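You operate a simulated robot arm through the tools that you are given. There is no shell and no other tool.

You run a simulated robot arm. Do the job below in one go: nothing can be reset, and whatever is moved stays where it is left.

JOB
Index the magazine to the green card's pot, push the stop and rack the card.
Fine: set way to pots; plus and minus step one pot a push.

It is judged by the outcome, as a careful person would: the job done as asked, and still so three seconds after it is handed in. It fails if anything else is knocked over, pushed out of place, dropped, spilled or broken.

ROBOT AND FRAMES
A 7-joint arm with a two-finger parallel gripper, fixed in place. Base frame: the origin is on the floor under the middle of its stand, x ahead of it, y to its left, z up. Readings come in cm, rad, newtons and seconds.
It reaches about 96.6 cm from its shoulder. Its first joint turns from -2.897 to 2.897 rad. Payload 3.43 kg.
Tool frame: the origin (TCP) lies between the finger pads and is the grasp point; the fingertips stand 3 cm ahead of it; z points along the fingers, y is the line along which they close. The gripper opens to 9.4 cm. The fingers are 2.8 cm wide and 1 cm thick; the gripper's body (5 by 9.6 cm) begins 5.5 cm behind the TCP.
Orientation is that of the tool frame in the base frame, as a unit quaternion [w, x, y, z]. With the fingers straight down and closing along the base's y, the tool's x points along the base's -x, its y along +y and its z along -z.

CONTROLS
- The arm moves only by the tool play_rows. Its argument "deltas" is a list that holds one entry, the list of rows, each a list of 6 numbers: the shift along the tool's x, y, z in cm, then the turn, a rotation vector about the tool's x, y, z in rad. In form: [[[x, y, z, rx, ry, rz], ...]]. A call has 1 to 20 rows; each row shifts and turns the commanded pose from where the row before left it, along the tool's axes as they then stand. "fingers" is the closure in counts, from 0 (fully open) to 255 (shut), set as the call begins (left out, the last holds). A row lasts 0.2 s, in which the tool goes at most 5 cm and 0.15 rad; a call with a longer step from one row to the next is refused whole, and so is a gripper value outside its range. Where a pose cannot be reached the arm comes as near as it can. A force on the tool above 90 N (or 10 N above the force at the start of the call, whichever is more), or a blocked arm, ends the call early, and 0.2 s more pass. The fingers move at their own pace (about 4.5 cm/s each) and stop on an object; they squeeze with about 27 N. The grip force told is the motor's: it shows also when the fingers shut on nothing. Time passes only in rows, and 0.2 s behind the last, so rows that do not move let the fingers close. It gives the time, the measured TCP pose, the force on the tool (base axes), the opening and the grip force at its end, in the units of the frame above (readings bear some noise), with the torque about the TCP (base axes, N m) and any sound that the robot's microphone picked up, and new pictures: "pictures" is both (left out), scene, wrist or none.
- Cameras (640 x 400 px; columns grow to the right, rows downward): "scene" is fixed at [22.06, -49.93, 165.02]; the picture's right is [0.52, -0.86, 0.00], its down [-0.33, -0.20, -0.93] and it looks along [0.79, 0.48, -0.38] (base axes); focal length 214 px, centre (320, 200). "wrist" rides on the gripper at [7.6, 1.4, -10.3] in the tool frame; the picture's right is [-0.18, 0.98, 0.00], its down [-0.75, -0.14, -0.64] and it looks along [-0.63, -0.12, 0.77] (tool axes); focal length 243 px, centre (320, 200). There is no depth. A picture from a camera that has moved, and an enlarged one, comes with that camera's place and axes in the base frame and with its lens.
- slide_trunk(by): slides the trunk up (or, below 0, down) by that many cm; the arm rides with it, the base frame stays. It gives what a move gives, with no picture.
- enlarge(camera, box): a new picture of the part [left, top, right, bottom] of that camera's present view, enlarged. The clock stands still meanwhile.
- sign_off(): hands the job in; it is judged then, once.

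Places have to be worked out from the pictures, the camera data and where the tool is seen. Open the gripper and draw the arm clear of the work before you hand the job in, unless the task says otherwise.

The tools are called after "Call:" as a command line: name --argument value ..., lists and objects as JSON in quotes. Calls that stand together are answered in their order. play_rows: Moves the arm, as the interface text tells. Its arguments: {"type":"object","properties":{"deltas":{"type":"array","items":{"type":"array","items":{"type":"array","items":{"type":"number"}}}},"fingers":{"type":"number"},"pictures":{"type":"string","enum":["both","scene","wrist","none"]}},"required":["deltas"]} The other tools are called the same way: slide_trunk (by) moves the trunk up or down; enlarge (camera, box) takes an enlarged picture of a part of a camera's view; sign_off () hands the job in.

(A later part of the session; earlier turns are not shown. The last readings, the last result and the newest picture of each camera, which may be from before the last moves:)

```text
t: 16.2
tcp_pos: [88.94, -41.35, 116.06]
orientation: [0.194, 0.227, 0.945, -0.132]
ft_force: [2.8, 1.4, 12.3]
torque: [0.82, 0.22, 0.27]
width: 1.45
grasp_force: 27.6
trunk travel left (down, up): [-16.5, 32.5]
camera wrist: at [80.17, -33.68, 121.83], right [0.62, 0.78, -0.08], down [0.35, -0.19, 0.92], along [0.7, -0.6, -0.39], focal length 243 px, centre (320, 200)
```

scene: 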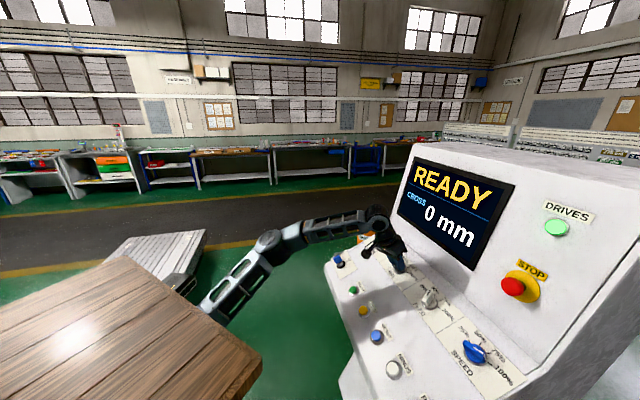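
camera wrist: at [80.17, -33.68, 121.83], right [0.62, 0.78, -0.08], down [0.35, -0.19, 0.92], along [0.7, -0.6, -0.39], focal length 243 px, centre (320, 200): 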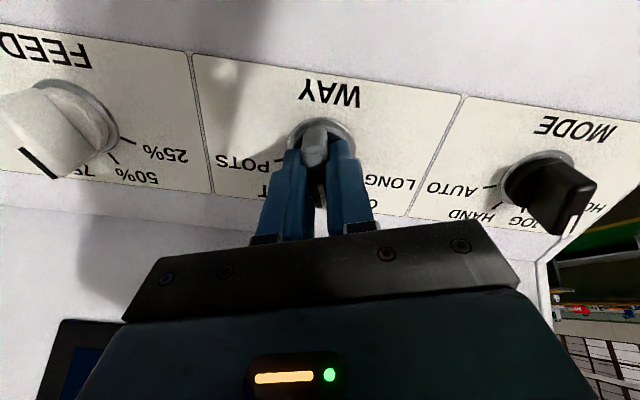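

The display changed to CROSS, so the knob is following. I turn the remaining 90° to POTS.

Call:
play_rows --deltas '[[[0, 0, 0, 0, 0, 0.131], [0, 0, 0, 0, 0, 0.131], [0, 0, 0, 0, 0, 0.131], [0, 0, 0, 0, 0, 0.131], [0, 0, 0, 0, 0, 0.131], [0, 0, 0, 0, 0, 0.131], [0, 0, 0, 0, 0, 0.131], [0, 0, 0, 0, 0, 0.131], [0, 0, 0, 0, 0, 0.131], [0, 0, 0, 0, 0, 0.131], [0, 0, 0, 0, 0, 0.131], [0, 0, 0, 0, 0, 0.131]]]'

```text
t: 18.8
tcp_pos: [88.81, -41.34, 116.04]
orientation: [0.223, 0.49, 0.839, -0.07]
ft_force: [6.8, 9.6, 5.9]
torque: [-0.02, -0.92, 0.35]
width: 1.47
grasp_force: 27.0
out of reach, approached as far as the arm can: row 5, 6, 7, 8, 9, 10, 11, 12
trunk travel left (down, up): [-16.5, 32.5]
camera wrist: at [83.79, -30.99, 122.04], right [0.92, 0.36, 0.18], down [0.0, -0.45, 0.89], along [0.4, -0.82, -0.41], focal length 243 px, centre (320, 200)
```

scene: 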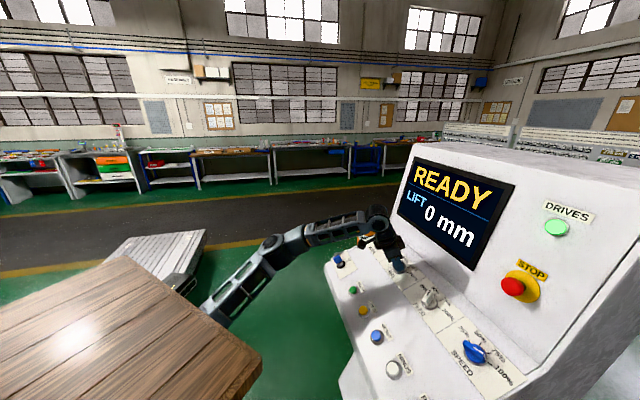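
wrist: 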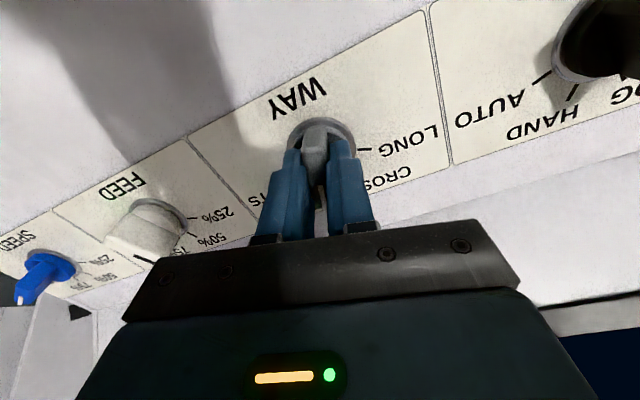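

The wrist reached a joint limit part-way; the display now reads LIFT, one step short. I release, back straight off, and test how far the tool turns back, planning to re-grip the bar with the tool turned half round.

Call:
play_rows --deltas '[[[0, 0, 0, 0, 0, 0], [0, 0, 0, 0, 0, 0], [0, 0, 0, 0, 0, 0]]]' --fingers 110 --pictures "none"

Call:
play_rows --deltas '[[[0, 0, -1.5, 0, 0, 0], [0, 0, -1.5, 0, 0, 0], [0, 0, -1.5, 0, 0, 0], [0, 0, -1.5, 0, 0, 0]]]'

```text
t: 19.6
tcp_pos: [88.8, -41.44, 116.14]
orientation: [0.223, 0.49, 0.84, -0.07]
ft_force: [0.4, -0.1, -0.5]
torque: [0.0, -0.04, -0.02]
width: 5.34
grasp_force: 0.0
trunk travel left (down, up): [-16.5, 32.5]
```

```text
t: 20.6
tcp_pos: [87.13, -39.35, 121.38]
orientation: [0.224, 0.489, 0.84, -0.071]
ft_force: [0.5, 0.1, -0.7]
torque: [0.02, -0.01, 0.0]
width: 5.37
grasp_force: 0.1
trunk travel left (down, up): [-16.5, 32.5]
camera wrist: at [81.91, -29.04, 127.34], right [0.92, 0.36, 0.18], down [0.0, -0.45, 0.89], along [0.4, -0.82, -0.41], focal length 243 px, centre (320, 200)
```

scene: 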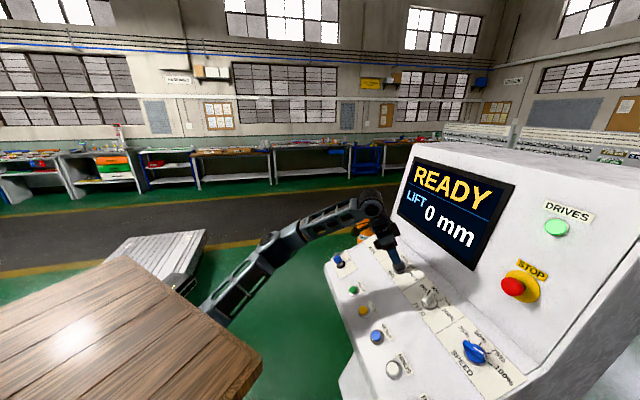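
wrist: 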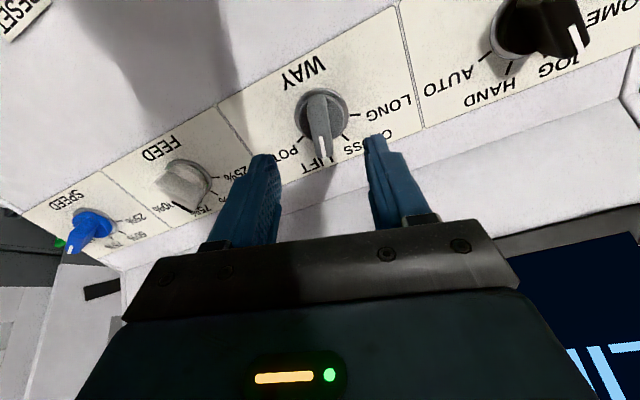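

The knob is resting at LIFT. I now turn the tool back by about -170° at this hover height (fingertips ~7 cm above the panel), so the bar can be re-gripped with room to turn clockwise.

Call:
play_rows --deltas '[[[0, 0, 0, 0, 0, -0.148], [0, 0, 0, 0, 0, -0.148], [0, 0, 0, 0, 0, -0.148], [0, 0, 0, 0, 0, -0.148], [0, 0, 0, 0, 0, -0.148], [0, 0, 0, 0, 0, -0.148], [0, 0, 0, 0, 0, -0.148], [0, 0, 0, 0, 0, -0.148], [0, 0, 0, 0, 0, -0.148], [0, 0, 0, 0, 0, -0.148]]]'

```text
t: 22.8
tcp_pos: [87.25, -39.4, 121.46]
orientation: [0.118, -0.206, 0.95, -0.203]
ft_force: [-0.2, -0.1, 0.2]
torque: [-0.01, -0.02, 0.01]
width: 5.39
grasp_force: 0.0
trunk travel left (down, up): [-16.5, 32.5]
camera wrist: at [76.7, -37.93, 128.95], right [-0.17, 0.9, -0.4], down [0.52, 0.43, 0.74], along [0.84, -0.08, -0.54], focal length 243 px, centre (320, 200)
```

scene: 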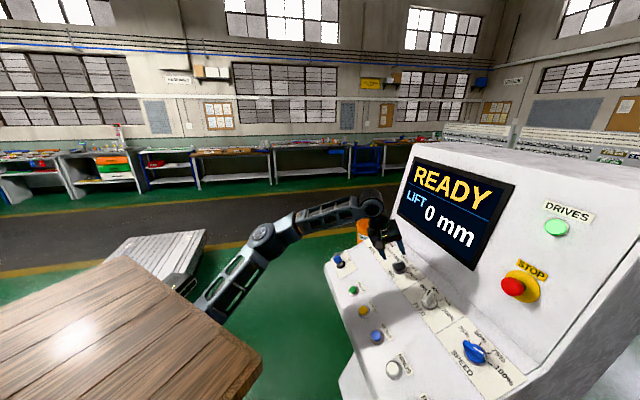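
wrist: 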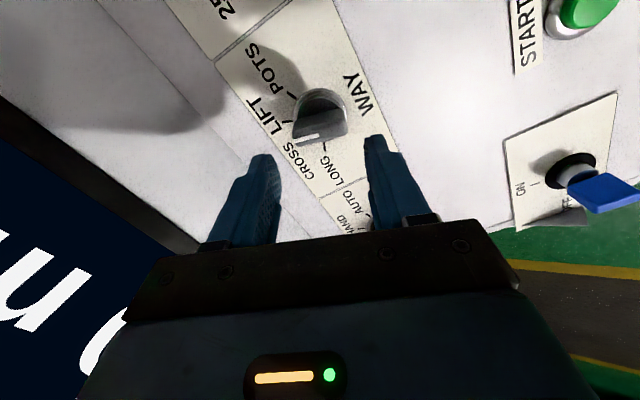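

The turn is going cleanly. I continue the remaining 88°.

Call:
play_rows --deltas '[[[0, 0, 0, 0, 0, -0.1405], [0, 0, 0, 0, 0, -0.1405], [0, 0, 0, 0, 0, -0.1405], [0, 0, 0, 0, 0, -0.1405], [0, 0, 0, 0, 0, -0.1405], [0, 0, 0, 0, 0, -0.1405], [0, 0, 0, 0, 0, -0.1405], [0, 0, 0, 0, 0, -0.1405], [0, 0, 0, 0, 0, -0.1405], [0, 0, 0, 0, 0, -0.1405], [0, 0, 0, 0, 0, -0.1405]]]'

```text
t: 25.2
tcp_pos: [87.26, -39.29, 120.82]
orientation: [0.061, 0.812, -0.536, 0.224]
ft_force: [0.7, -0.6, 0.5]
torque: [-0.01, 0.02, 0.02]
width: 5.35
grasp_force: 0.0
trunk travel left (down, up): [-16.5, 32.5]
camera wrist: at [85.42, -42.74, 133.1], right [-0.94, -0.26, -0.22], down [-0.31, 0.91, 0.27], along [0.13, 0.32, -0.94], focal length 243 px, centre (320, 200)
```

scene: 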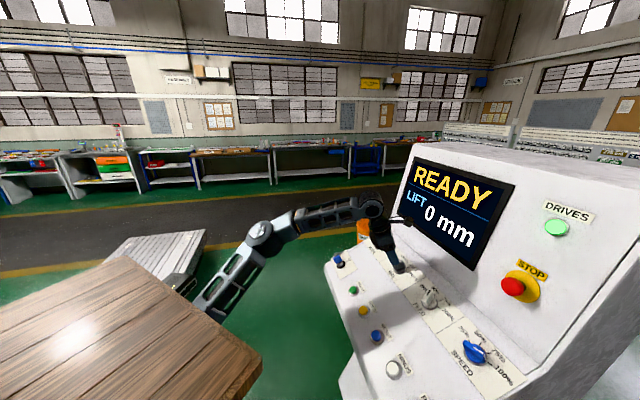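
wrist: 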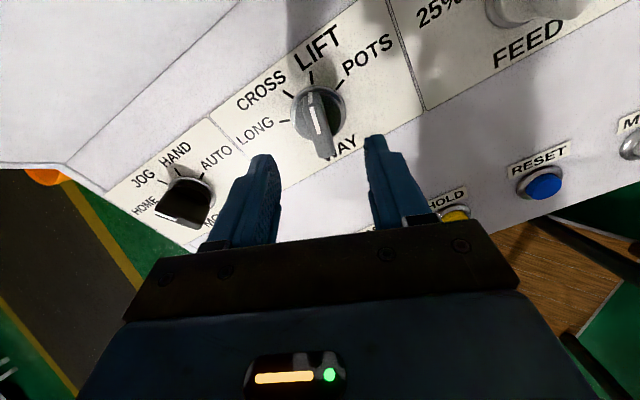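

Call:
enlarge --camera "wrist" --box '[220, 40, 420, 200]'

```text
2.50 times, centred on (320, 120) of wrist
camera zoom: at [85.42, -42.74, 133.1], right [-0.94, -0.26, -0.22], down [-0.31, 0.91, 0.27], along [0.13, 0.32, -0.94], focal length 606 px, centre (320, 400)
```

zoom: 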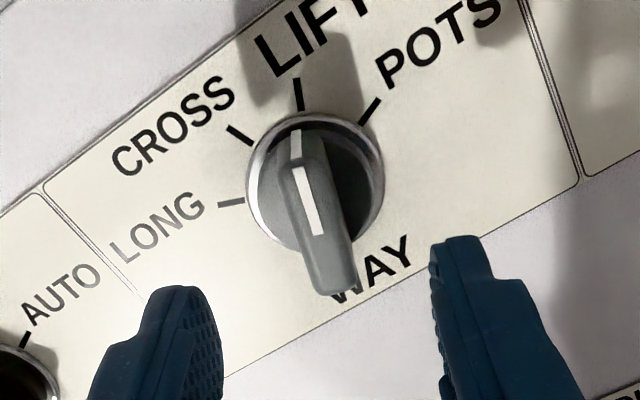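

The pointer's white line is at LIFT and the bar is nearly parallel to the fingers. I trim the position and descend to re-grip, then close.

Call:
play_rows --deltas '[[[0.35, -0.05, 0, 0, 0, -0.04], [0, 0, 1.3, 0, 0, 0], [0, 0, 1.3, 0, 0, 0], [0, 0, 1.3, 0, 0, 0], [0, 0, 1.3, 0, 0, 0]]]'

```text
t: 26.4
tcp_pos: [88.68, -41.43, 116.87]
orientation: [0.061, 0.82, -0.521, 0.227]
ft_force: [-0.7, -0.4, 0.0]
torque: [0.0, 0.02, -0.02]
width: 5.36
grasp_force: 0.0
trunk travel left (down, up): [-16.5, 32.5]
camera wrist: at [86.98, -44.84, 129.28], right [-0.93, -0.29, -0.21], down [-0.34, 0.9, 0.26], along [0.12, 0.32, -0.94], focal length 243 px, centre (320, 200)
```

scene: 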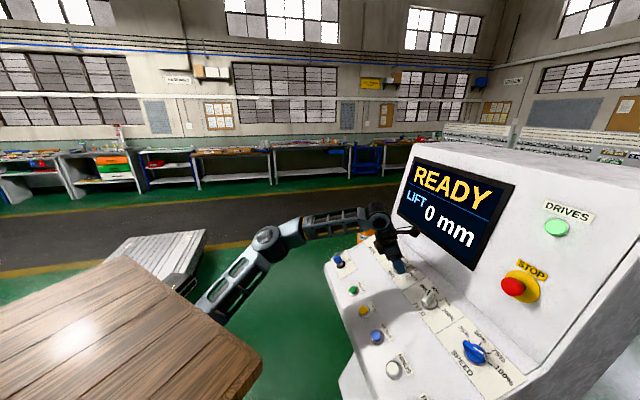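
wrist: 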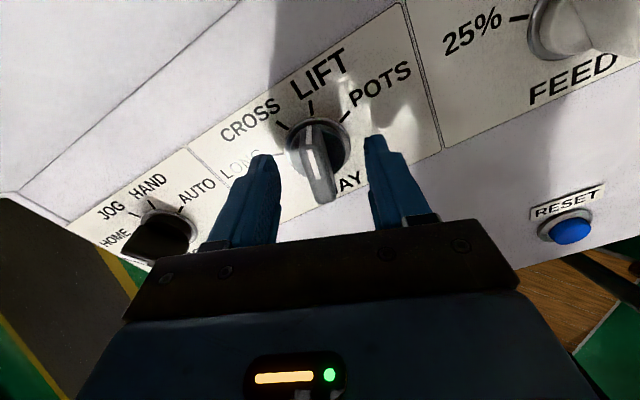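

I am still about 0.8 cm higher than at the first grip, so I go down that last bit and close.

Call:
play_rows --deltas '[[[0, 0, 0.4, 0, 0, 0], [0, 0, 0.4, 0, 0, 0], [0, 0, 0, 0, 0, 0]]]' --pictures "none"

Call:
play_rows --deltas '[[[0, 0, 0, 0, 0, 0], [0, 0, 0, 0, 0, 0], [0, 0, 0, 0, 0, 0], [0, 0, 0, 0, 0, 0]]]' --fingers 255

```text
t: 27.2
tcp_pos: [89.04, -41.72, 116.27]
orientation: [0.062, 0.82, -0.522, 0.227]
ft_force: [0.8, 0.1, 0.2]
torque: [0.02, 0.02, 0.02]
width: 5.34
grasp_force: 0.1
trunk travel left (down, up): [-16.5, 32.5]
```

```text
t: 28.2
tcp_pos: [89.1, -41.65, 116.25]
orientation: [0.061, 0.82, -0.522, 0.227]
ft_force: [1.4, 3.4, 5.2]
torque: [0.45, -0.51, 0.27]
width: 1.44
grasp_force: 26.7
trunk travel left (down, up): [-16.5, 32.5]
camera wrist: at [87.34, -45.03, 128.61], right [-0.93, -0.29, -0.21], down [-0.34, 0.9, 0.26], along [0.12, 0.32, -0.94], focal length 243 px, centre (320, 200)
```

scene: 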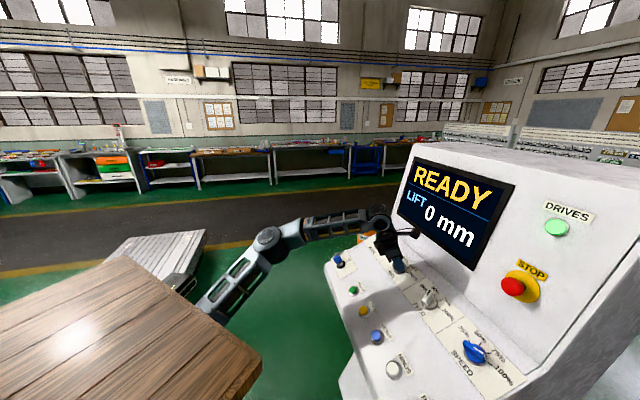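
wrist: 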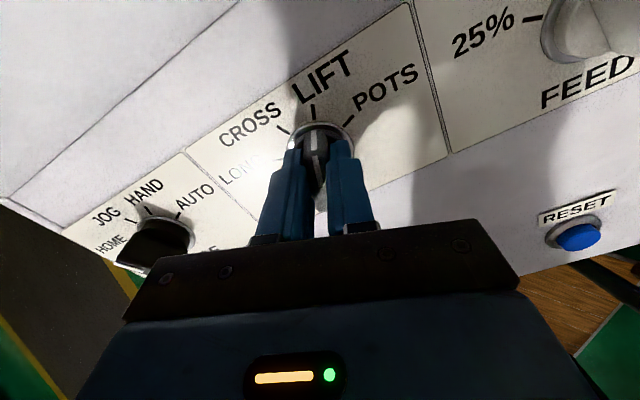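

The bar is gripped again at 1.44 cm. I turn 45° clockwise to POTS.

Call:
play_rows --deltas '[[[0, 0, 0, 0, 0, 0.131], [0, 0, 0, 0, 0, 0.131], [0, 0, 0, 0, 0, 0.131], [0, 0, 0, 0, 0, 0.131], [0, 0, 0, 0, 0, 0.131], [0, 0, 0, 0, 0, 0.131]]]'

```text
t: 29.6
tcp_pos: [88.84, -41.72, 116.24]
orientation: [0.03, -0.556, 0.798, -0.231]
ft_force: [-29.7, 13.5, -0.2]
torque: [0.75, -0.26, 0.47]
width: 1.45
grasp_force: 28.0
trunk travel left (down, up): [-16.5, 32.5]
camera wrist: at [81.56, -44.61, 126.46], right [-0.79, 0.44, -0.43], down [0.21, 0.86, 0.47], along [0.58, 0.28, -0.77], focal length 243 px, centre (320, 200)
```

scene: 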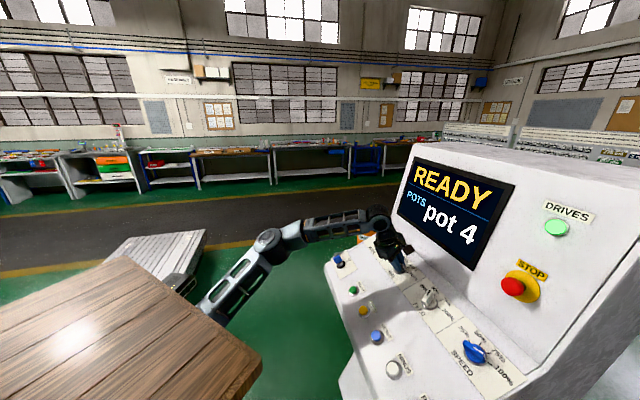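
wrist: 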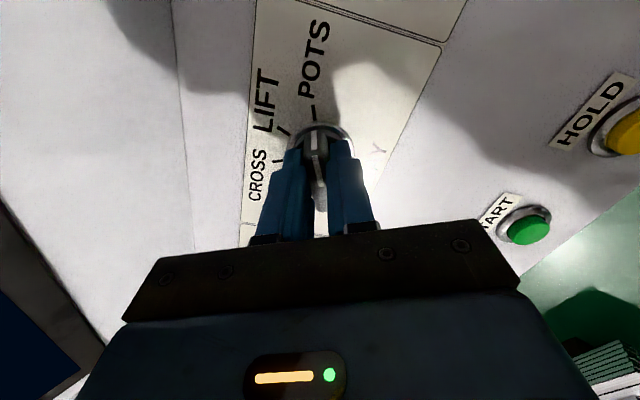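

The display now reads "POTS – pot 4". I release the knob and lift straight off.

Call:
play_rows --deltas '[[[0, 0, 0, 0, 0, 0], [0, 0, 0, 0, 0, 0], [0, 0, 0, 0, 0, 0]]]' --fingers 110 --pictures "none"

Call:
play_rows --deltas '[[[0, 0, -2, 0, 0, 0], [0, 0, -2, 0, 0, 0], [0, 0, -2, 0, 0, 0], [0, 0, -2, 0, 0, 0]]]'

```text
t: 30.4
tcp_pos: [89.13, -41.86, 116.3]
orientation: [0.03, -0.558, 0.796, -0.233]
ft_force: [-0.2, -0.6, 0.5]
torque: [0.01, 0.02, -0.01]
width: 5.36
grasp_force: 0.1
trunk travel left (down, up): [-16.5, 32.5]
```

```text
t: 31.4
tcp_pos: [86.68, -39.18, 122.64]
orientation: [0.026, -0.558, 0.798, -0.228]
ft_force: [-0.5, -0.2, 0.1]
torque: [0.0, -0.01, 0.03]
width: 5.35
grasp_force: 0.1
trunk travel left (down, up): [-16.5, 32.5]
camera wrist: at [79.58, -42.07, 132.96], right [-0.79, 0.43, -0.43], down [0.22, 0.86, 0.47], along [0.57, 0.28, -0.77], focal length 243 px, centre (320, 200)
```

scene: 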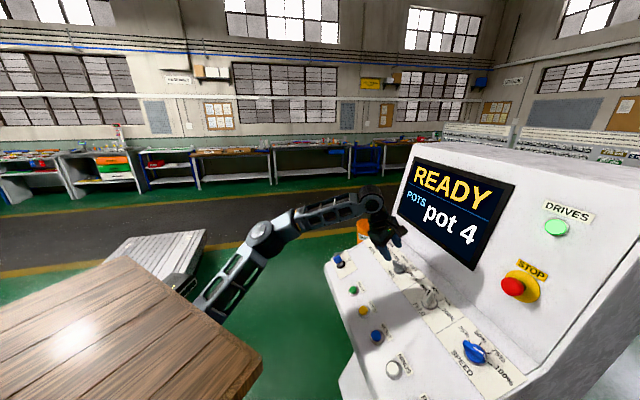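
wrist: 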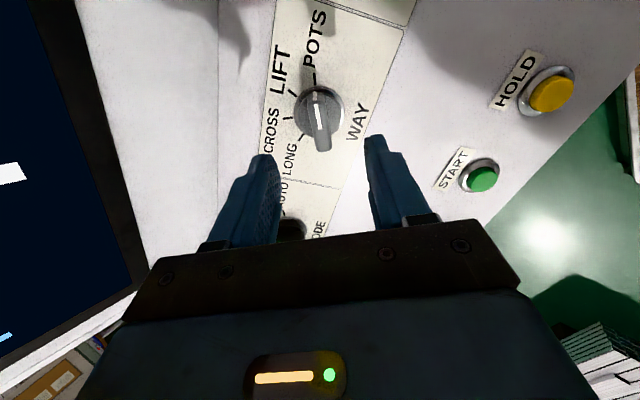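

WAY is set to POTS and pot 4 is showing, so one push on PLUS should give pot 5. I shut the fingers and carry the tool at height across to above PLUS, which I place at about (54.6, -54.6, 104).

Call:
play_rows --deltas '[[[2.74, 2.94, -0.64, 0, 0, 0], [2.74, 2.94, -0.64, 0, 0, 0], [2.74, 2.94, -0.64, 0, 0, 0], [2.74, 2.94, -0.64, 0, 0, 0], [2.74, 2.94, -0.64, 0, 0, 0], [2.74, 2.94, -0.64, 0, 0, 0], [2.74, 2.94, -0.64, 0, 0, 0], [2.74, 2.94, -0.64, 0, 0, 0], [2.74, 2.94, -0.64, 0, 0, 0]]]' --fingers 255

```text
t: 33.4
tcp_pos: [53.43, -52.12, 121.56]
orientation: [0.015, -0.566, 0.796, -0.216]
ft_force: [-0.1, 0.6, -0.3]
torque: [-0.03, 0.01, -0.01]
width: 0.01
grasp_force: 27.2
trunk travel left (down, up): [-16.5, 32.5]
camera wrist: at [46.72, -55.21, 131.95], right [-0.81, 0.43, -0.39], down [0.22, 0.86, 0.47], along [0.54, 0.29, -0.79], focal length 243 px, centre (320, 200)
```

scene: 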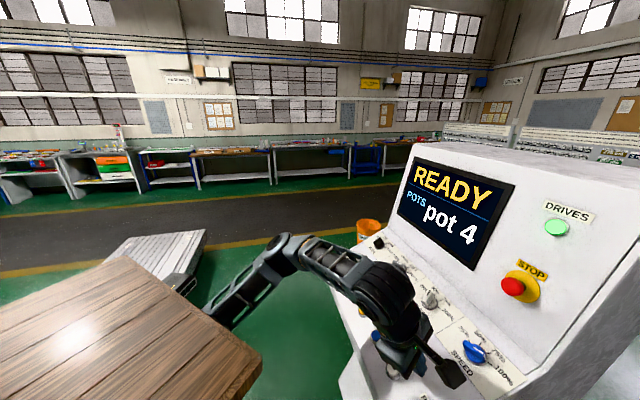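
wrist: 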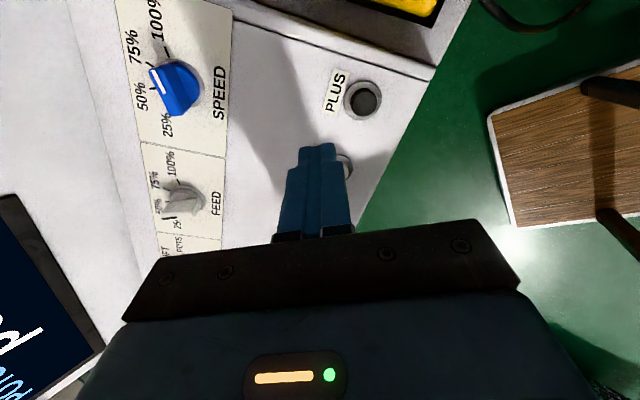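

PLUS appears at (54.7, -54.9, 104.2), agreeing with my estimate. I move to 3 cm above it along its axis and check before pressing.

Call:
play_rows --deltas '[[[-0.46, 1.1, 2.74, 0, 0, 0], [-0.46, 1.1, 2.74, 0, 0, 0], [-0.46, 1.1, 2.74, 0, 0, 0], [-0.46, 1.1, 2.74, 0, 0, 0], [0, 0, 0, 0, 0, 0]]]'

```text
t: 34.6
tcp_pos: [52.58, -53.11, 110.79]
orientation: [0.028, -0.559, 0.796, -0.23]
ft_force: [-0.4, 1.0, 0.4]
torque: [0.0, 0.03, 0.05]
width: 0.01
grasp_force: 27.2
trunk travel left (down, up): [-16.5, 32.5]
camera wrist: at [45.39, -56.05, 120.98], right [-0.79, 0.43, -0.43], down [0.21, 0.86, 0.47], along [0.57, 0.28, -0.77], focal length 243 px, centre (320, 200)
```

scene: 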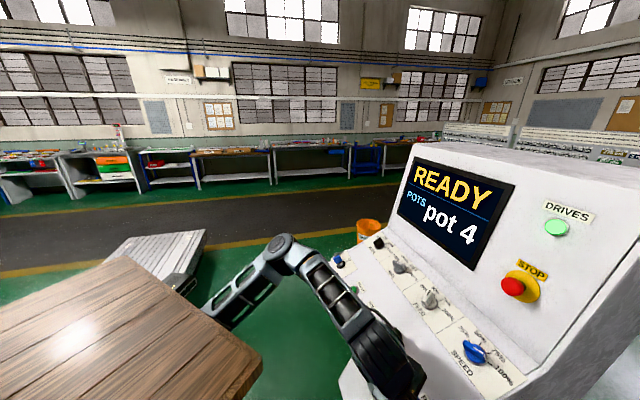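
wrist: 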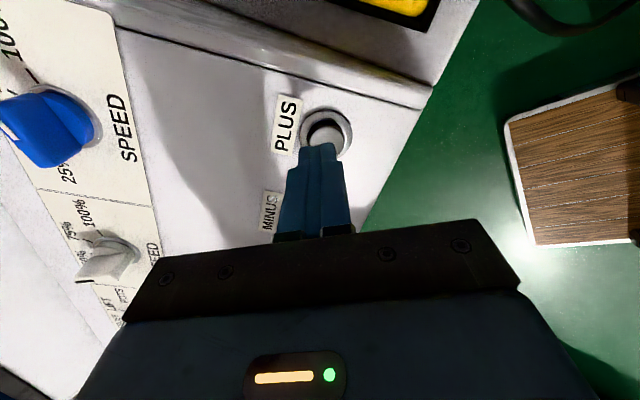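

I enlarge to check the fingertip's alignment with the PLUS cap.

Call:
enlarge --camera "wrist" --box '[260, 80, 400, 180]'

```text
4.00 times, centred on (330, 130) of wrist
camera zoom: at [45.39, -56.05, 120.98], right [-0.79, 0.43, -0.43], down [0.21, 0.86, 0.47], along [0.57, 0.28, -0.77], focal length 970 px, centre (280, 480)
```

zoom: 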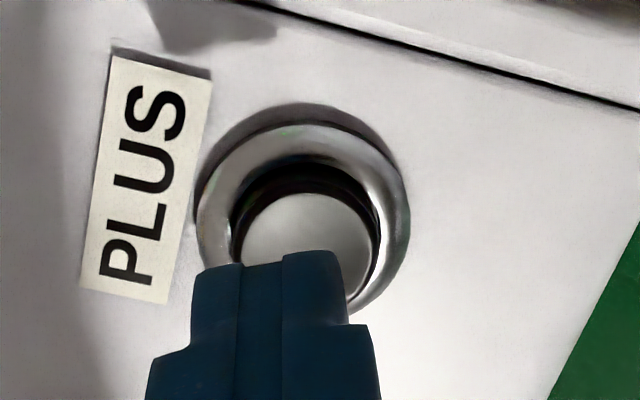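

The fingertips are about half a centimetre off the cap's centre. I shift over and approach in small steps, watching the force.

Call:
play_rows --deltas '[[[-0.5, 0.5, 0, 0, 0, 0], [0, 0, 0.8, 0, 0, 0], [0, 0, 0.8, 0, 0, 0], [0, 0, 0.8, 0, 0, 0], [0, 0, 0, 0, 0, 0]]]'

```text
t: 35.8
tcp_pos: [53.19, -53.34, 108.7]
orientation: [0.031, -0.557, 0.796, -0.233]
ft_force: [-1.4, 0.4, 0.5]
torque: [0.0, -0.01, 0.0]
width: 0.01
grasp_force: 26.8
trunk travel left (down, up): [-16.5, 32.5]
camera wrist: at [45.82, -56.19, 118.88], right [-0.79, 0.43, -0.44], down [0.21, 0.86, 0.47], along [0.58, 0.28, -0.77], focal length 243 px, centre (320, 200)
```

scene: 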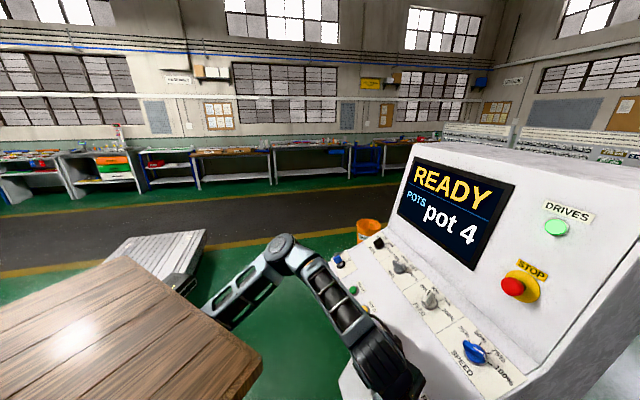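
wrist: 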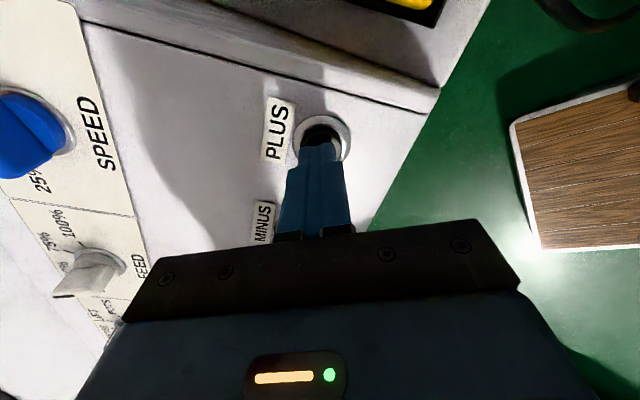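

The tip is over the cap with roughly 1–2 cm to go. I press in slowly.

Call:
play_rows --deltas '[[[0, 0, 0.4, 0, 0, 0], [0, 0, 0.4, 0, 0, 0], [0, 0, 0.3, 0, 0, 0]]]'

```text
t: 36.6
tcp_pos: [53.51, -53.62, 107.84]
orientation: [0.03, -0.558, 0.796, -0.233]
ft_force: [-0.2, 0.3, -0.4]
torque: [-0.03, 0.04, -0.03]
width: 0.0
grasp_force: 26.4
trunk travel left (down, up): [-16.5, 32.5]
camera wrist: at [46.17, -56.55, 117.89], right [-0.79, 0.43, -0.44], down [0.21, 0.86, 0.47], along [0.58, 0.28, -0.77], focal length 243 px, centre (320, 200)
```

scene: 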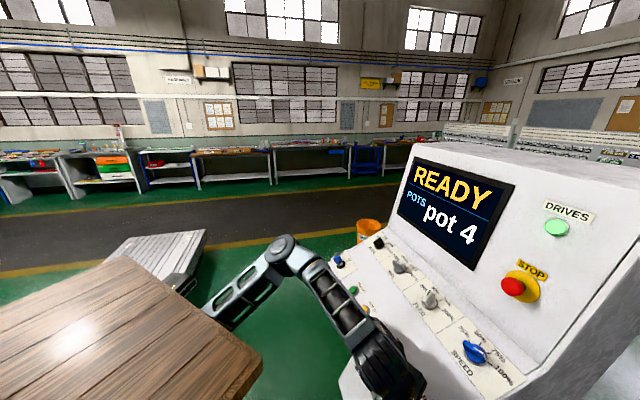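
wrist: 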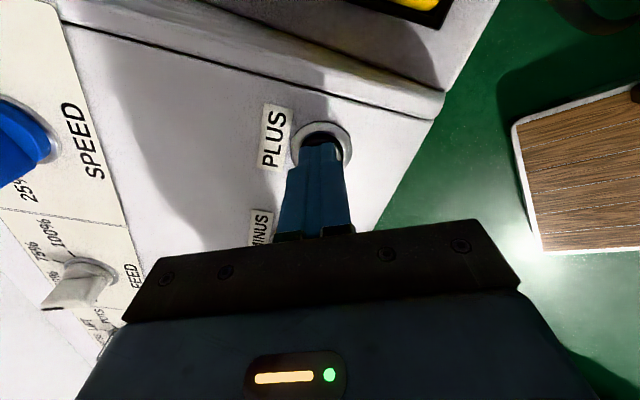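

No contact yet and still pot 4; I carry on in small steps.

Call:
play_rows --deltas '[[[0, 0, 0.3, 0, 0, 0], [0, 0, 0.3, 0, 0, 0]]]'

```text
t: 37.2
tcp_pos: [53.69, -53.89, 107.17]
orientation: [0.029, -0.558, 0.796, -0.234]
ft_force: [0.4, 2.5, 3.6]
torque: [0.03, -0.08, 0.03]
width: 0.0
grasp_force: 27.0
trunk travel left (down, up): [-16.5, 32.5]
heard: click
camera wrist: at [46.36, -56.72, 117.39], right [-0.79, 0.43, -0.44], down [0.21, 0.86, 0.47], along [0.58, 0.28, -0.77], focal length 243 px, centre (320, 200)
```

scene: 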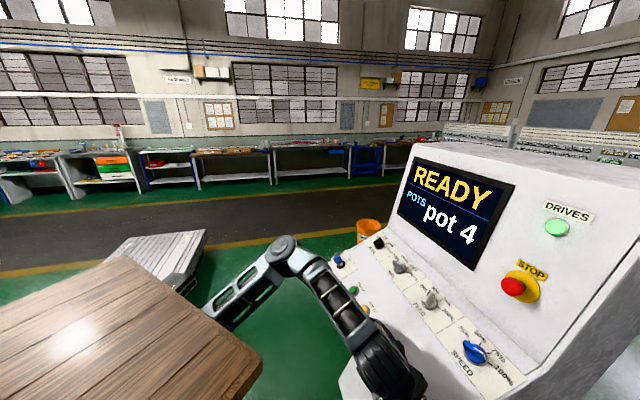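
wrist: 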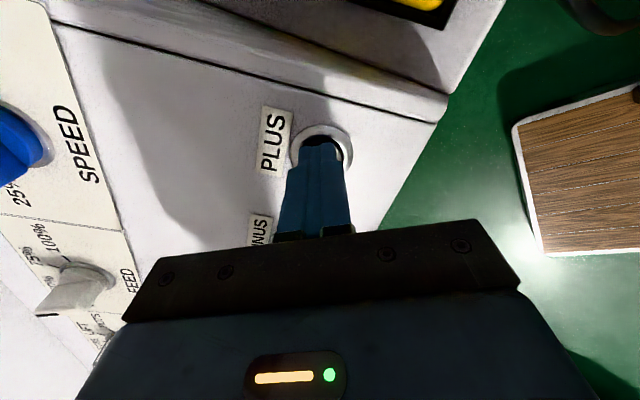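

A click was heard. I back off gently and give the display a moment to update.

Call:
play_rows --deltas '[[[0, 0, -0.5, 0, 0, 0], [0, 0, -1, 0, 0, 0], [0, 0, 0, 0, 0, 0], [0, 0, 0, 0, 0, 0], [0, 0, 0, 0, 0, 0]]]'

```text
t: 38.4
tcp_pos: [53.26, -53.38, 108.32]
orientation: [0.027, -0.559, 0.796, -0.23]
ft_force: [0.5, -0.8, 0.0]
torque: [0.02, -0.02, 0.0]
width: 0.0
grasp_force: 26.7
trunk travel left (down, up): [-16.5, 32.5]
camera wrist: at [46.06, -56.24, 118.53], right [-0.79, 0.43, -0.43], down [0.21, 0.86, 0.47], along [0.57, 0.28, -0.77], focal length 243 px, centre (320, 200)
```

scene: 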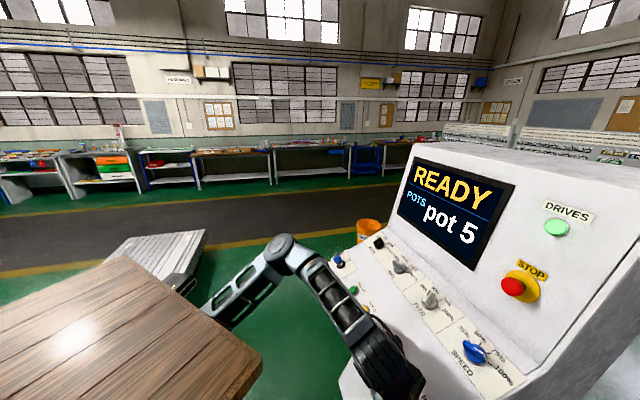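
wrist: 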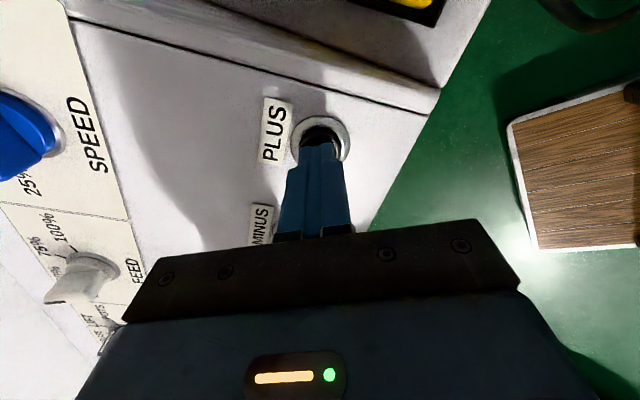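

The display reads pot 5. Next is the STOP mushroom at about (75, -68, 129); I lift the tool up in front of the console and then tilt the fingers forward to face it.

Call:
play_rows --deltas '[[[0, 0, -3, 0, 0, 0], [0.45, -2.16, -2.9, 0, 0, 0], [0.45, -2.16, -2.9, 0, 0, 0], [0.45, -2.16, -2.9, 0, 0, 0], [0.45, -2.16, -2.9, 0, 0, 0], [0.45, -2.16, -2.9, 0, 0, 0], [0.45, -2.16, -2.9, 0, 0, 0], [0, 0, 0, 0.132, 0.061, 0.005], [0, 0, 0, 0.132, 0.061, 0.005], [0, 0, 0, 0.132, 0.061, 0.005], [0, 0, 0, 0.132, 0.061, 0.005], [0, 0, 0, 0.132, 0.061, 0.005], [0, 0, 0, 0.132, 0.061, 0.005]]]'

```text
t: 41.2
tcp_pos: [58.17, -52.94, 130.62]
orientation: [0.09, -0.452, 0.652, -0.602]
ft_force: [-0.7, 0.9, -0.1]
torque: [0.0, -0.01, -0.01]
width: 0.0
grasp_force: 27.1
trunk travel left (down, up): [-16.5, 32.5]
camera wrist: at [46.26, -51.02, 135.23], right [-0.37, 0.0, -0.93], down [0.08, 1.0, -0.03], along [0.93, -0.08, -0.37], focal length 243 px, centre (320, 200)
```

scene: 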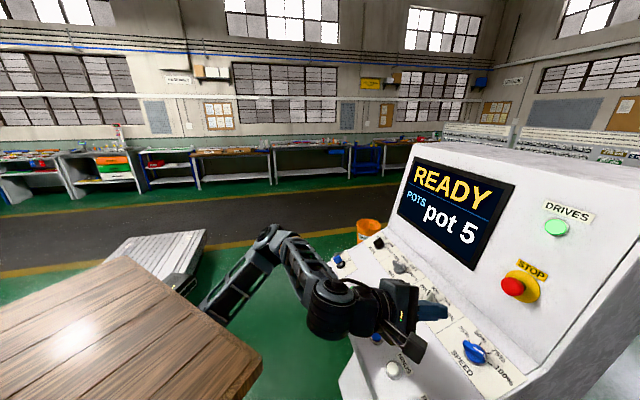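
wrist: 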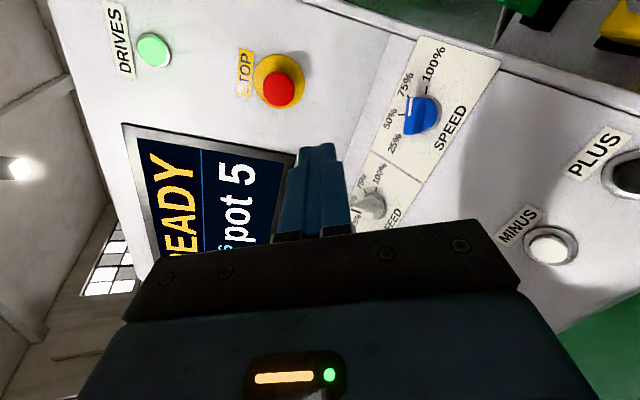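

The STOP cap triangulates consistently to (75.2, -67.6, 129.2), and the tool axis is close to its normal. I line up with it and advance to about 5 cm short.

Call:
play_rows --deltas '[[[-0.05, -1.25, 0, 0, 0, 0], [-0.05, -1.25, 0, 0, 0, 0], [-0.05, -1.25, 2, 0, 0, 0], [-0.05, -1.25, 3, 0, 0, 0], [0, 0, 3, 0, 0, 0], [0, 0, 3, 0, 0, 0], [0, 0, 2, 0, 0, 0], [0, 0, 0, 0, 0, 0]]]'

```text
t: 43.0
tcp_pos: [69.14, -60.73, 133.01]
orientation: [0.099, -0.447, 0.647, -0.61]
ft_force: [-0.5, -0.1, -0.7]
torque: [-0.01, 0.0, -0.02]
width: 0.0
grasp_force: 27.3
trunk travel left (down, up): [-16.5, 32.5]
camera wrist: at [56.96, -58.94, 137.33], right [-0.34, -0.01, -0.94], down [0.07, 1.0, -0.04], along [0.94, -0.08, -0.34], focal length 243 px, centre (320, 200)
```

scene: 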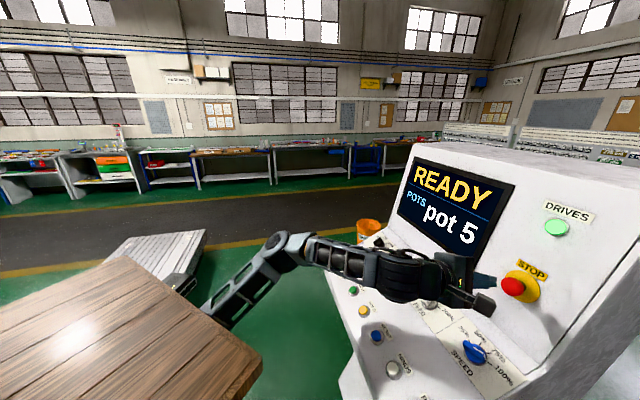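
wrist: 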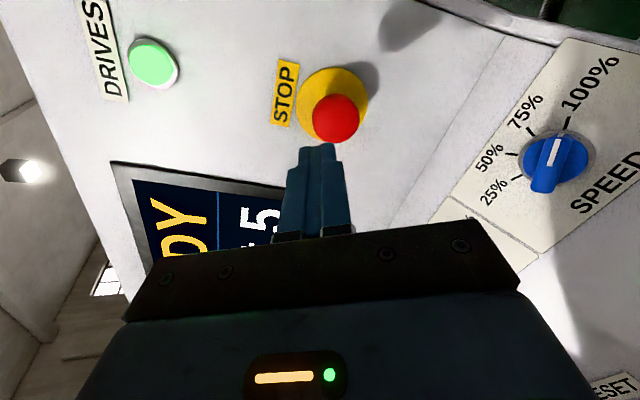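

The cap is about 1.4 cm to the side of the tool axis and ~6 cm from the tips. I shift over and come to within about 2 cm.

Call:
play_rows --deltas '[[[-0.2, 0.75, 0, 0, 0, 0], [0, 0.7, 0.5, 0, 0, 0], [0, 0, 1.2, 0, 0, 0], [0, 0, 1.2, 0, 0, 0], [0, 0, 0, 0, 0, 0]]]'

```text
t: 44.2
tcp_pos: [69.81, -62.77, 131.89]
orientation: [0.103, -0.439, 0.646, -0.615]
ft_force: [0.4, 0.5, -0.1]
torque: [0.01, -0.01, 0.0]
width: 0.03
grasp_force: 27.0
trunk travel left (down, up): [-16.5, 32.5]
camera wrist: at [57.66, -60.94, 136.06], right [-0.32, -0.01, -0.95], down [0.07, 1.0, -0.04], along [0.94, -0.08, -0.32], focal length 243 px, centre (320, 200)
```

scene: 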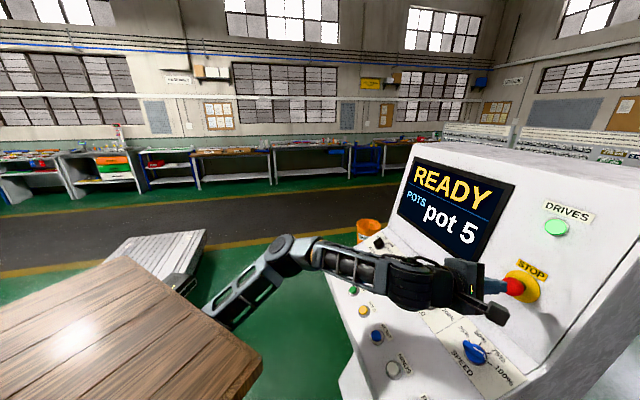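
wrist: 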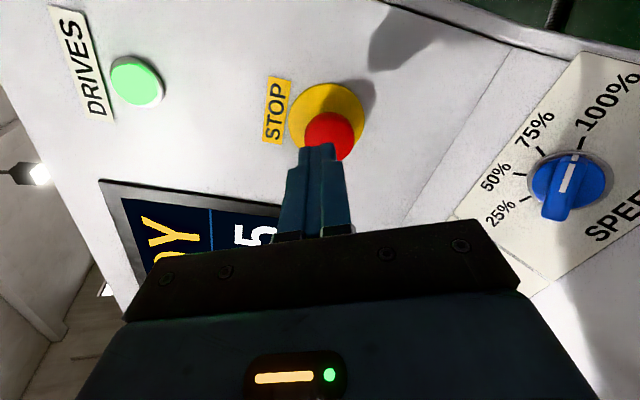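

The cap is nearly ahead of the tips. One more small shift, then I press in steps while watching force and sound.

Call:
play_rows --deltas '[[[-0.5, 0.6, 0, 0, 0, 0], [0, 0, 0.8, 0, 0, 0], [0, 0, 0.8, 0, 0, 0], [0, 0, 0.8, 0, 0, 0], [0, 0, 0, 0, 0, 0]]]'

```text
t: 45.4
tcp_pos: [71.44, -64.2, 130.59]
orientation: [0.102, -0.441, 0.646, -0.615]
ft_force: [-0.2, 0.0, -0.5]
torque: [-0.04, 0.0, 0.0]
width: 0.0
grasp_force: 26.6
trunk travel left (down, up): [-16.5, 32.5]
camera wrist: at [59.39, -62.33, 134.81], right [-0.33, -0.01, -0.95], down [0.07, 1.0, -0.04], along [0.94, -0.08, -0.32], focal length 243 px, centre (320, 200)
```

scene: 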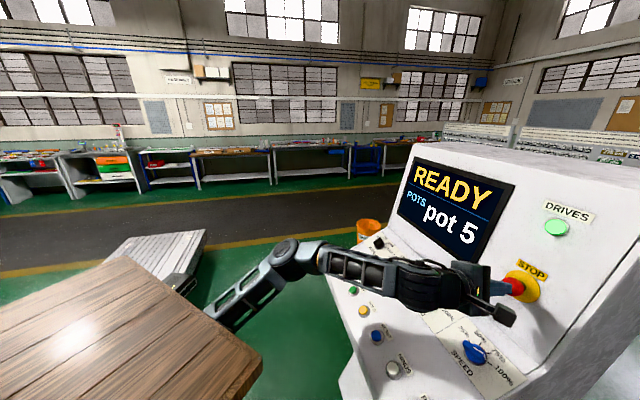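
wrist: 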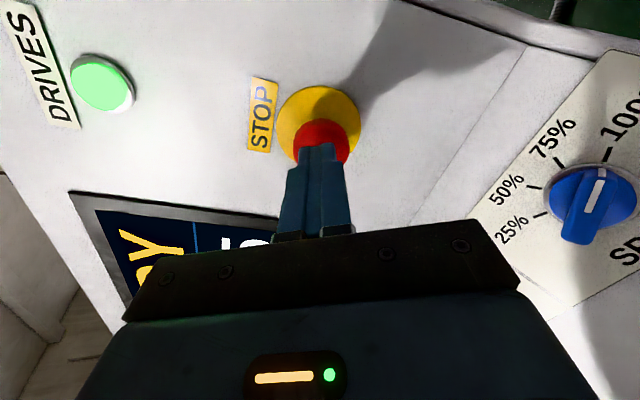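

The tips are centred on the red cap, about 1–2 cm away. I push on.

Call:
play_rows --deltas '[[[0, 0, 0.5, 0, 0, 0], [0, 0, 0.5, 0, 0, 0], [0, 0, 0.4, 0, 0, 0], [0, 0, 0.4, 0, 0, 0]]]'

```text
t: 46.4
tcp_pos: [72.66, -65.53, 130.24]
orientation: [0.103, -0.441, 0.645, -0.615]
ft_force: [0.1, -0.7, 0.6]
torque: [-0.03, -0.03, 0.02]
width: 0.02
grasp_force: 27.1
trunk travel left (down, up): [-16.5, 32.5]
camera wrist: at [60.59, -63.61, 134.45], right [-0.33, -0.01, -0.95], down [0.07, 1.0, -0.04], along [0.94, -0.08, -0.32], focal length 243 px, centre (320, 200)
```

scene: 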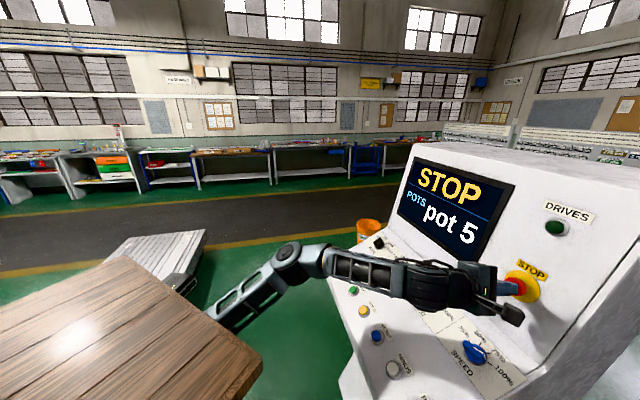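
wrist: 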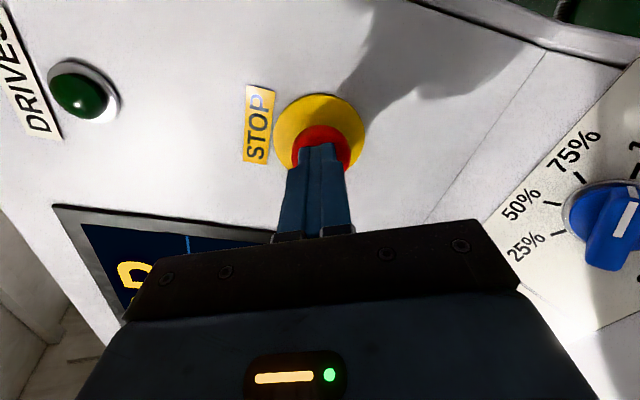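

The display shows STOP and the DRIVES lamp is out. I back off and confirm that it stays latched.

Call:
play_rows --deltas '[[[0, 0, -1, 0, 0, 0], [0, 0, -3, 0, 0, 0], [0, 0, -4, 0, 0, 0], [0, 0, -4, 0, 0, 0], [0, 0, -2, 0, 0, 0], [0, 0, 0, 0, 0, 0]]]'

```text
t: 48.0
tcp_pos: [64.57, -56.06, 130.91]
orientation: [0.089, -0.456, 0.653, -0.599]
ft_force: [-0.3, 0.0, 0.9]
torque: [0.03, 0.02, 0.0]
width: 0.03
grasp_force: 27.0
trunk travel left (down, up): [-16.5, 32.5]
stopped in row 6: the arm was blocked; the commanded pose is now the measured one
camera wrist: at [52.67, -54.29, 135.68], right [-0.38, 0.0, -0.93], down [0.07, 1.0, -0.03], along [0.92, -0.08, -0.38], focal length 243 px, centre (320, 200)
```

scene: 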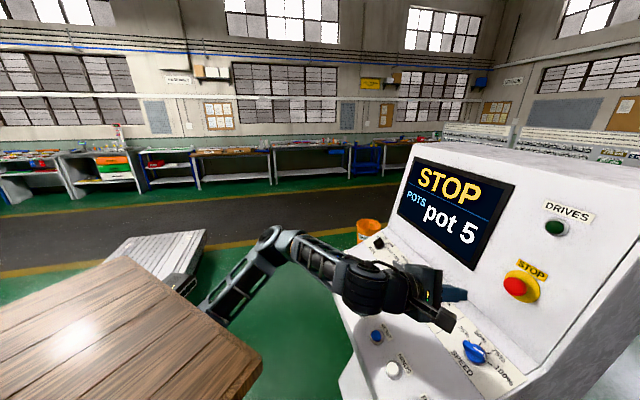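
wrist: 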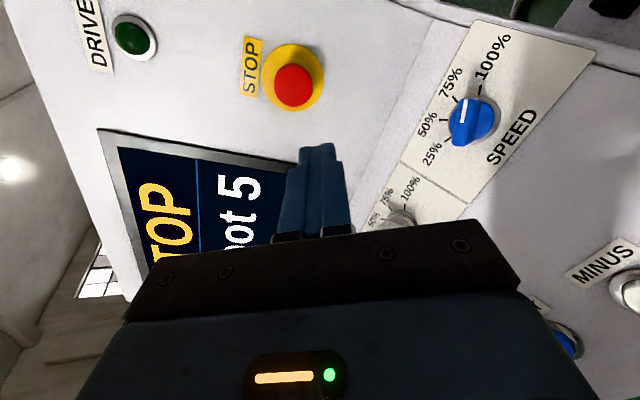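

STOP is latched with pot 5 shown. The arm reported being blocked at the end of the retreat though, so I look at the arm before moving on.

Call:
enlarge --camera "scene" --box '[200, 210, 500, 400]'

Call:
enlarge --camera "scene" --box '[390, 150, 600, 310]'

```text
2.11 times, centred on (350, 305) of scene
camera zoom: at [22.06, -49.93, 165.02], right [0.52, -0.86, 0.0], down [-0.33, -0.2, -0.93], along [0.79, 0.48, -0.38], focal length 452 px, centre (257, -21)
```

zoom: 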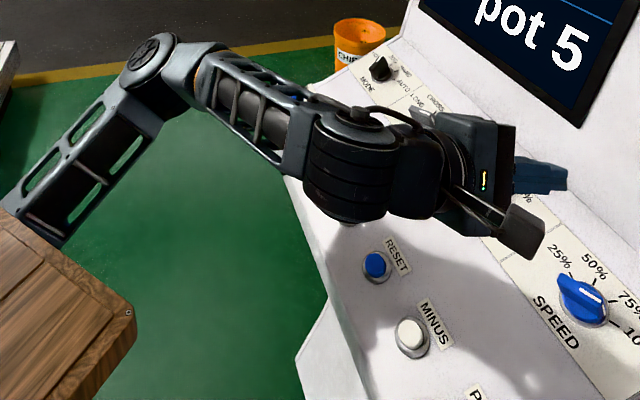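

```text
2.50 times, centred on (495, 230) of scene
camera zoom: at [22.06, -49.93, 165.02], right [0.52, -0.86, 0.0], down [-0.33, -0.2, -0.93], along [0.79, 0.48, -0.38], focal length 536 px, centre (-118, 125)
```

zoom: 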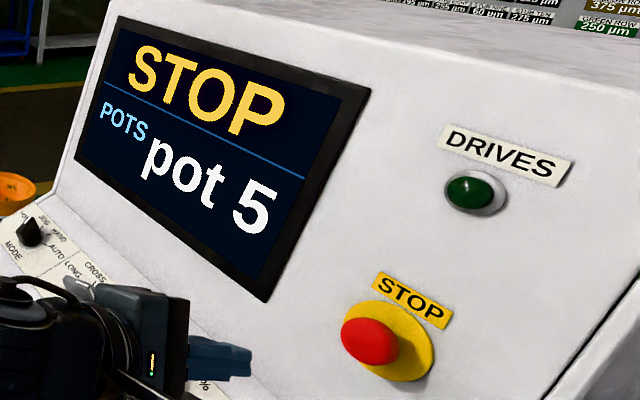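

There is no contact visible; the wrist drum is well above the panel, so it was likely a joint range limit. I draw back toward the operator side and tilt the tool down again, ready to turn the camera onto the card shelf.

Call:
play_rows --deltas '[[[0, 1.7, -3.1, 0, 0, 0], [0, 1.7, -3.1, 0, 0, 0], [0, 1.7, -3.1, 0, 0, 0], [0, 0, 0, -0.132, -0.061, -0.005], [0, 0, 0, -0.132, -0.061, -0.005], [0, 0, 0, -0.132, -0.061, -0.005], [0, 0, 0, -0.132, -0.061, -0.005], [0, 0, 0, -0.132, -0.061, -0.005], [0, 0, 0, -0.132, -0.061, -0.005]]]' --fingers 0 --pictures "scene"

```text
t: 50.0
tcp_pos: [56.95, -50.23, 127.52]
orientation: [-0.001, -0.568, 0.799, -0.196]
ft_force: [-0.4, 0.3, -0.6]
torque: [0.0, -0.02, -0.02]
width: 9.41
grasp_force: 0.0
trunk travel left (down, up): [-16.5, 32.5]
```

scene: 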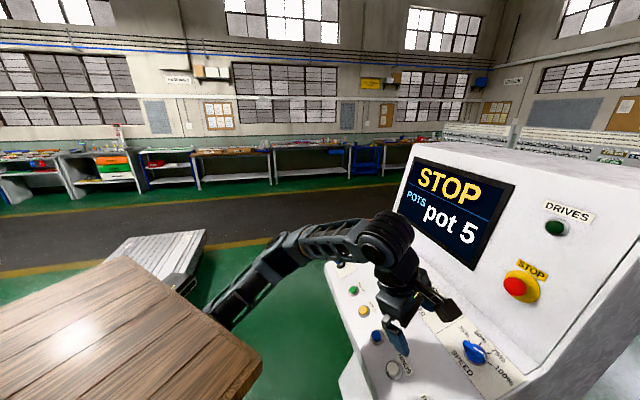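

Now I turn the tool +2.3 rad about its axis so the camera faces the side shelf from the operator's side.

Call:
play_rows --deltas '[[[0, 0, 0, 0, 0, 0.144], [0, 0, 0, 0, 0, 0.144], [0, 0, 0, 0, 0, 0.144], [0, 0, 0, 0, 0, 0.144], [0, 0, 0, 0, 0, 0.144], [0, 0, 0, 0, 0, 0.144], [0, 0, 0, 0, 0, 0.144], [0, 0, 0, 0, 0, 0.144], [0, 0, 0, 0, 0, 0.144], [0, 0, 0, 0, 0, 0.144], [0, 0, 0, 0, 0, 0.144], [0, 0, 0, 0, 0, 0.144], [0, 0, 0, 0, 0, 0.144], [0, 0, 0, 0, 0, 0.144], [0, 0, 0, 0, 0, 0.144], [0, 0, 0, 0, 0, 0.144]]]'

```text
t: 53.4
tcp_pos: [56.66, -50.64, 127.24]
orientation: [0.18, 0.502, 0.843, -0.078]
ft_force: [-0.2, 0.0, 0.0]
torque: [-0.05, 0.04, -0.03]
width: 9.41
grasp_force: 0.1
trunk travel left (down, up): [-16.5, 32.5]
camera wrist: at [52.33, -40.35, 133.95], right [0.94, 0.32, 0.12], down [0.06, -0.48, 0.87], along [0.34, -0.81, -0.47], focal length 243 px, centre (320, 200)
```

scene: 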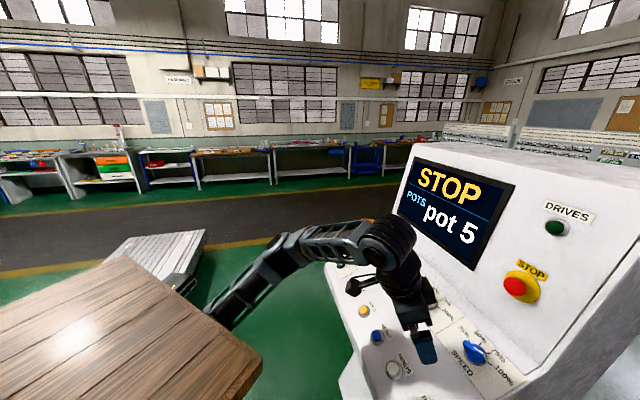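
wrist: 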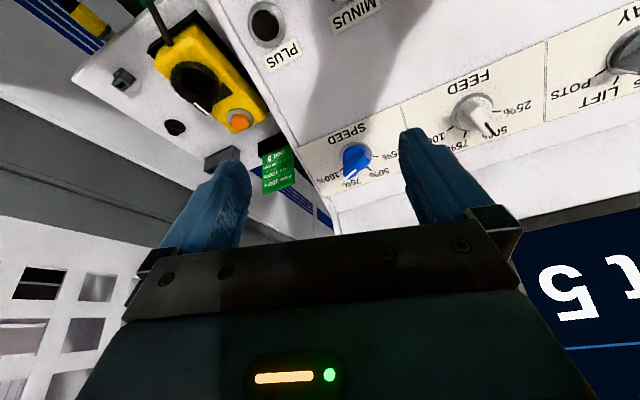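

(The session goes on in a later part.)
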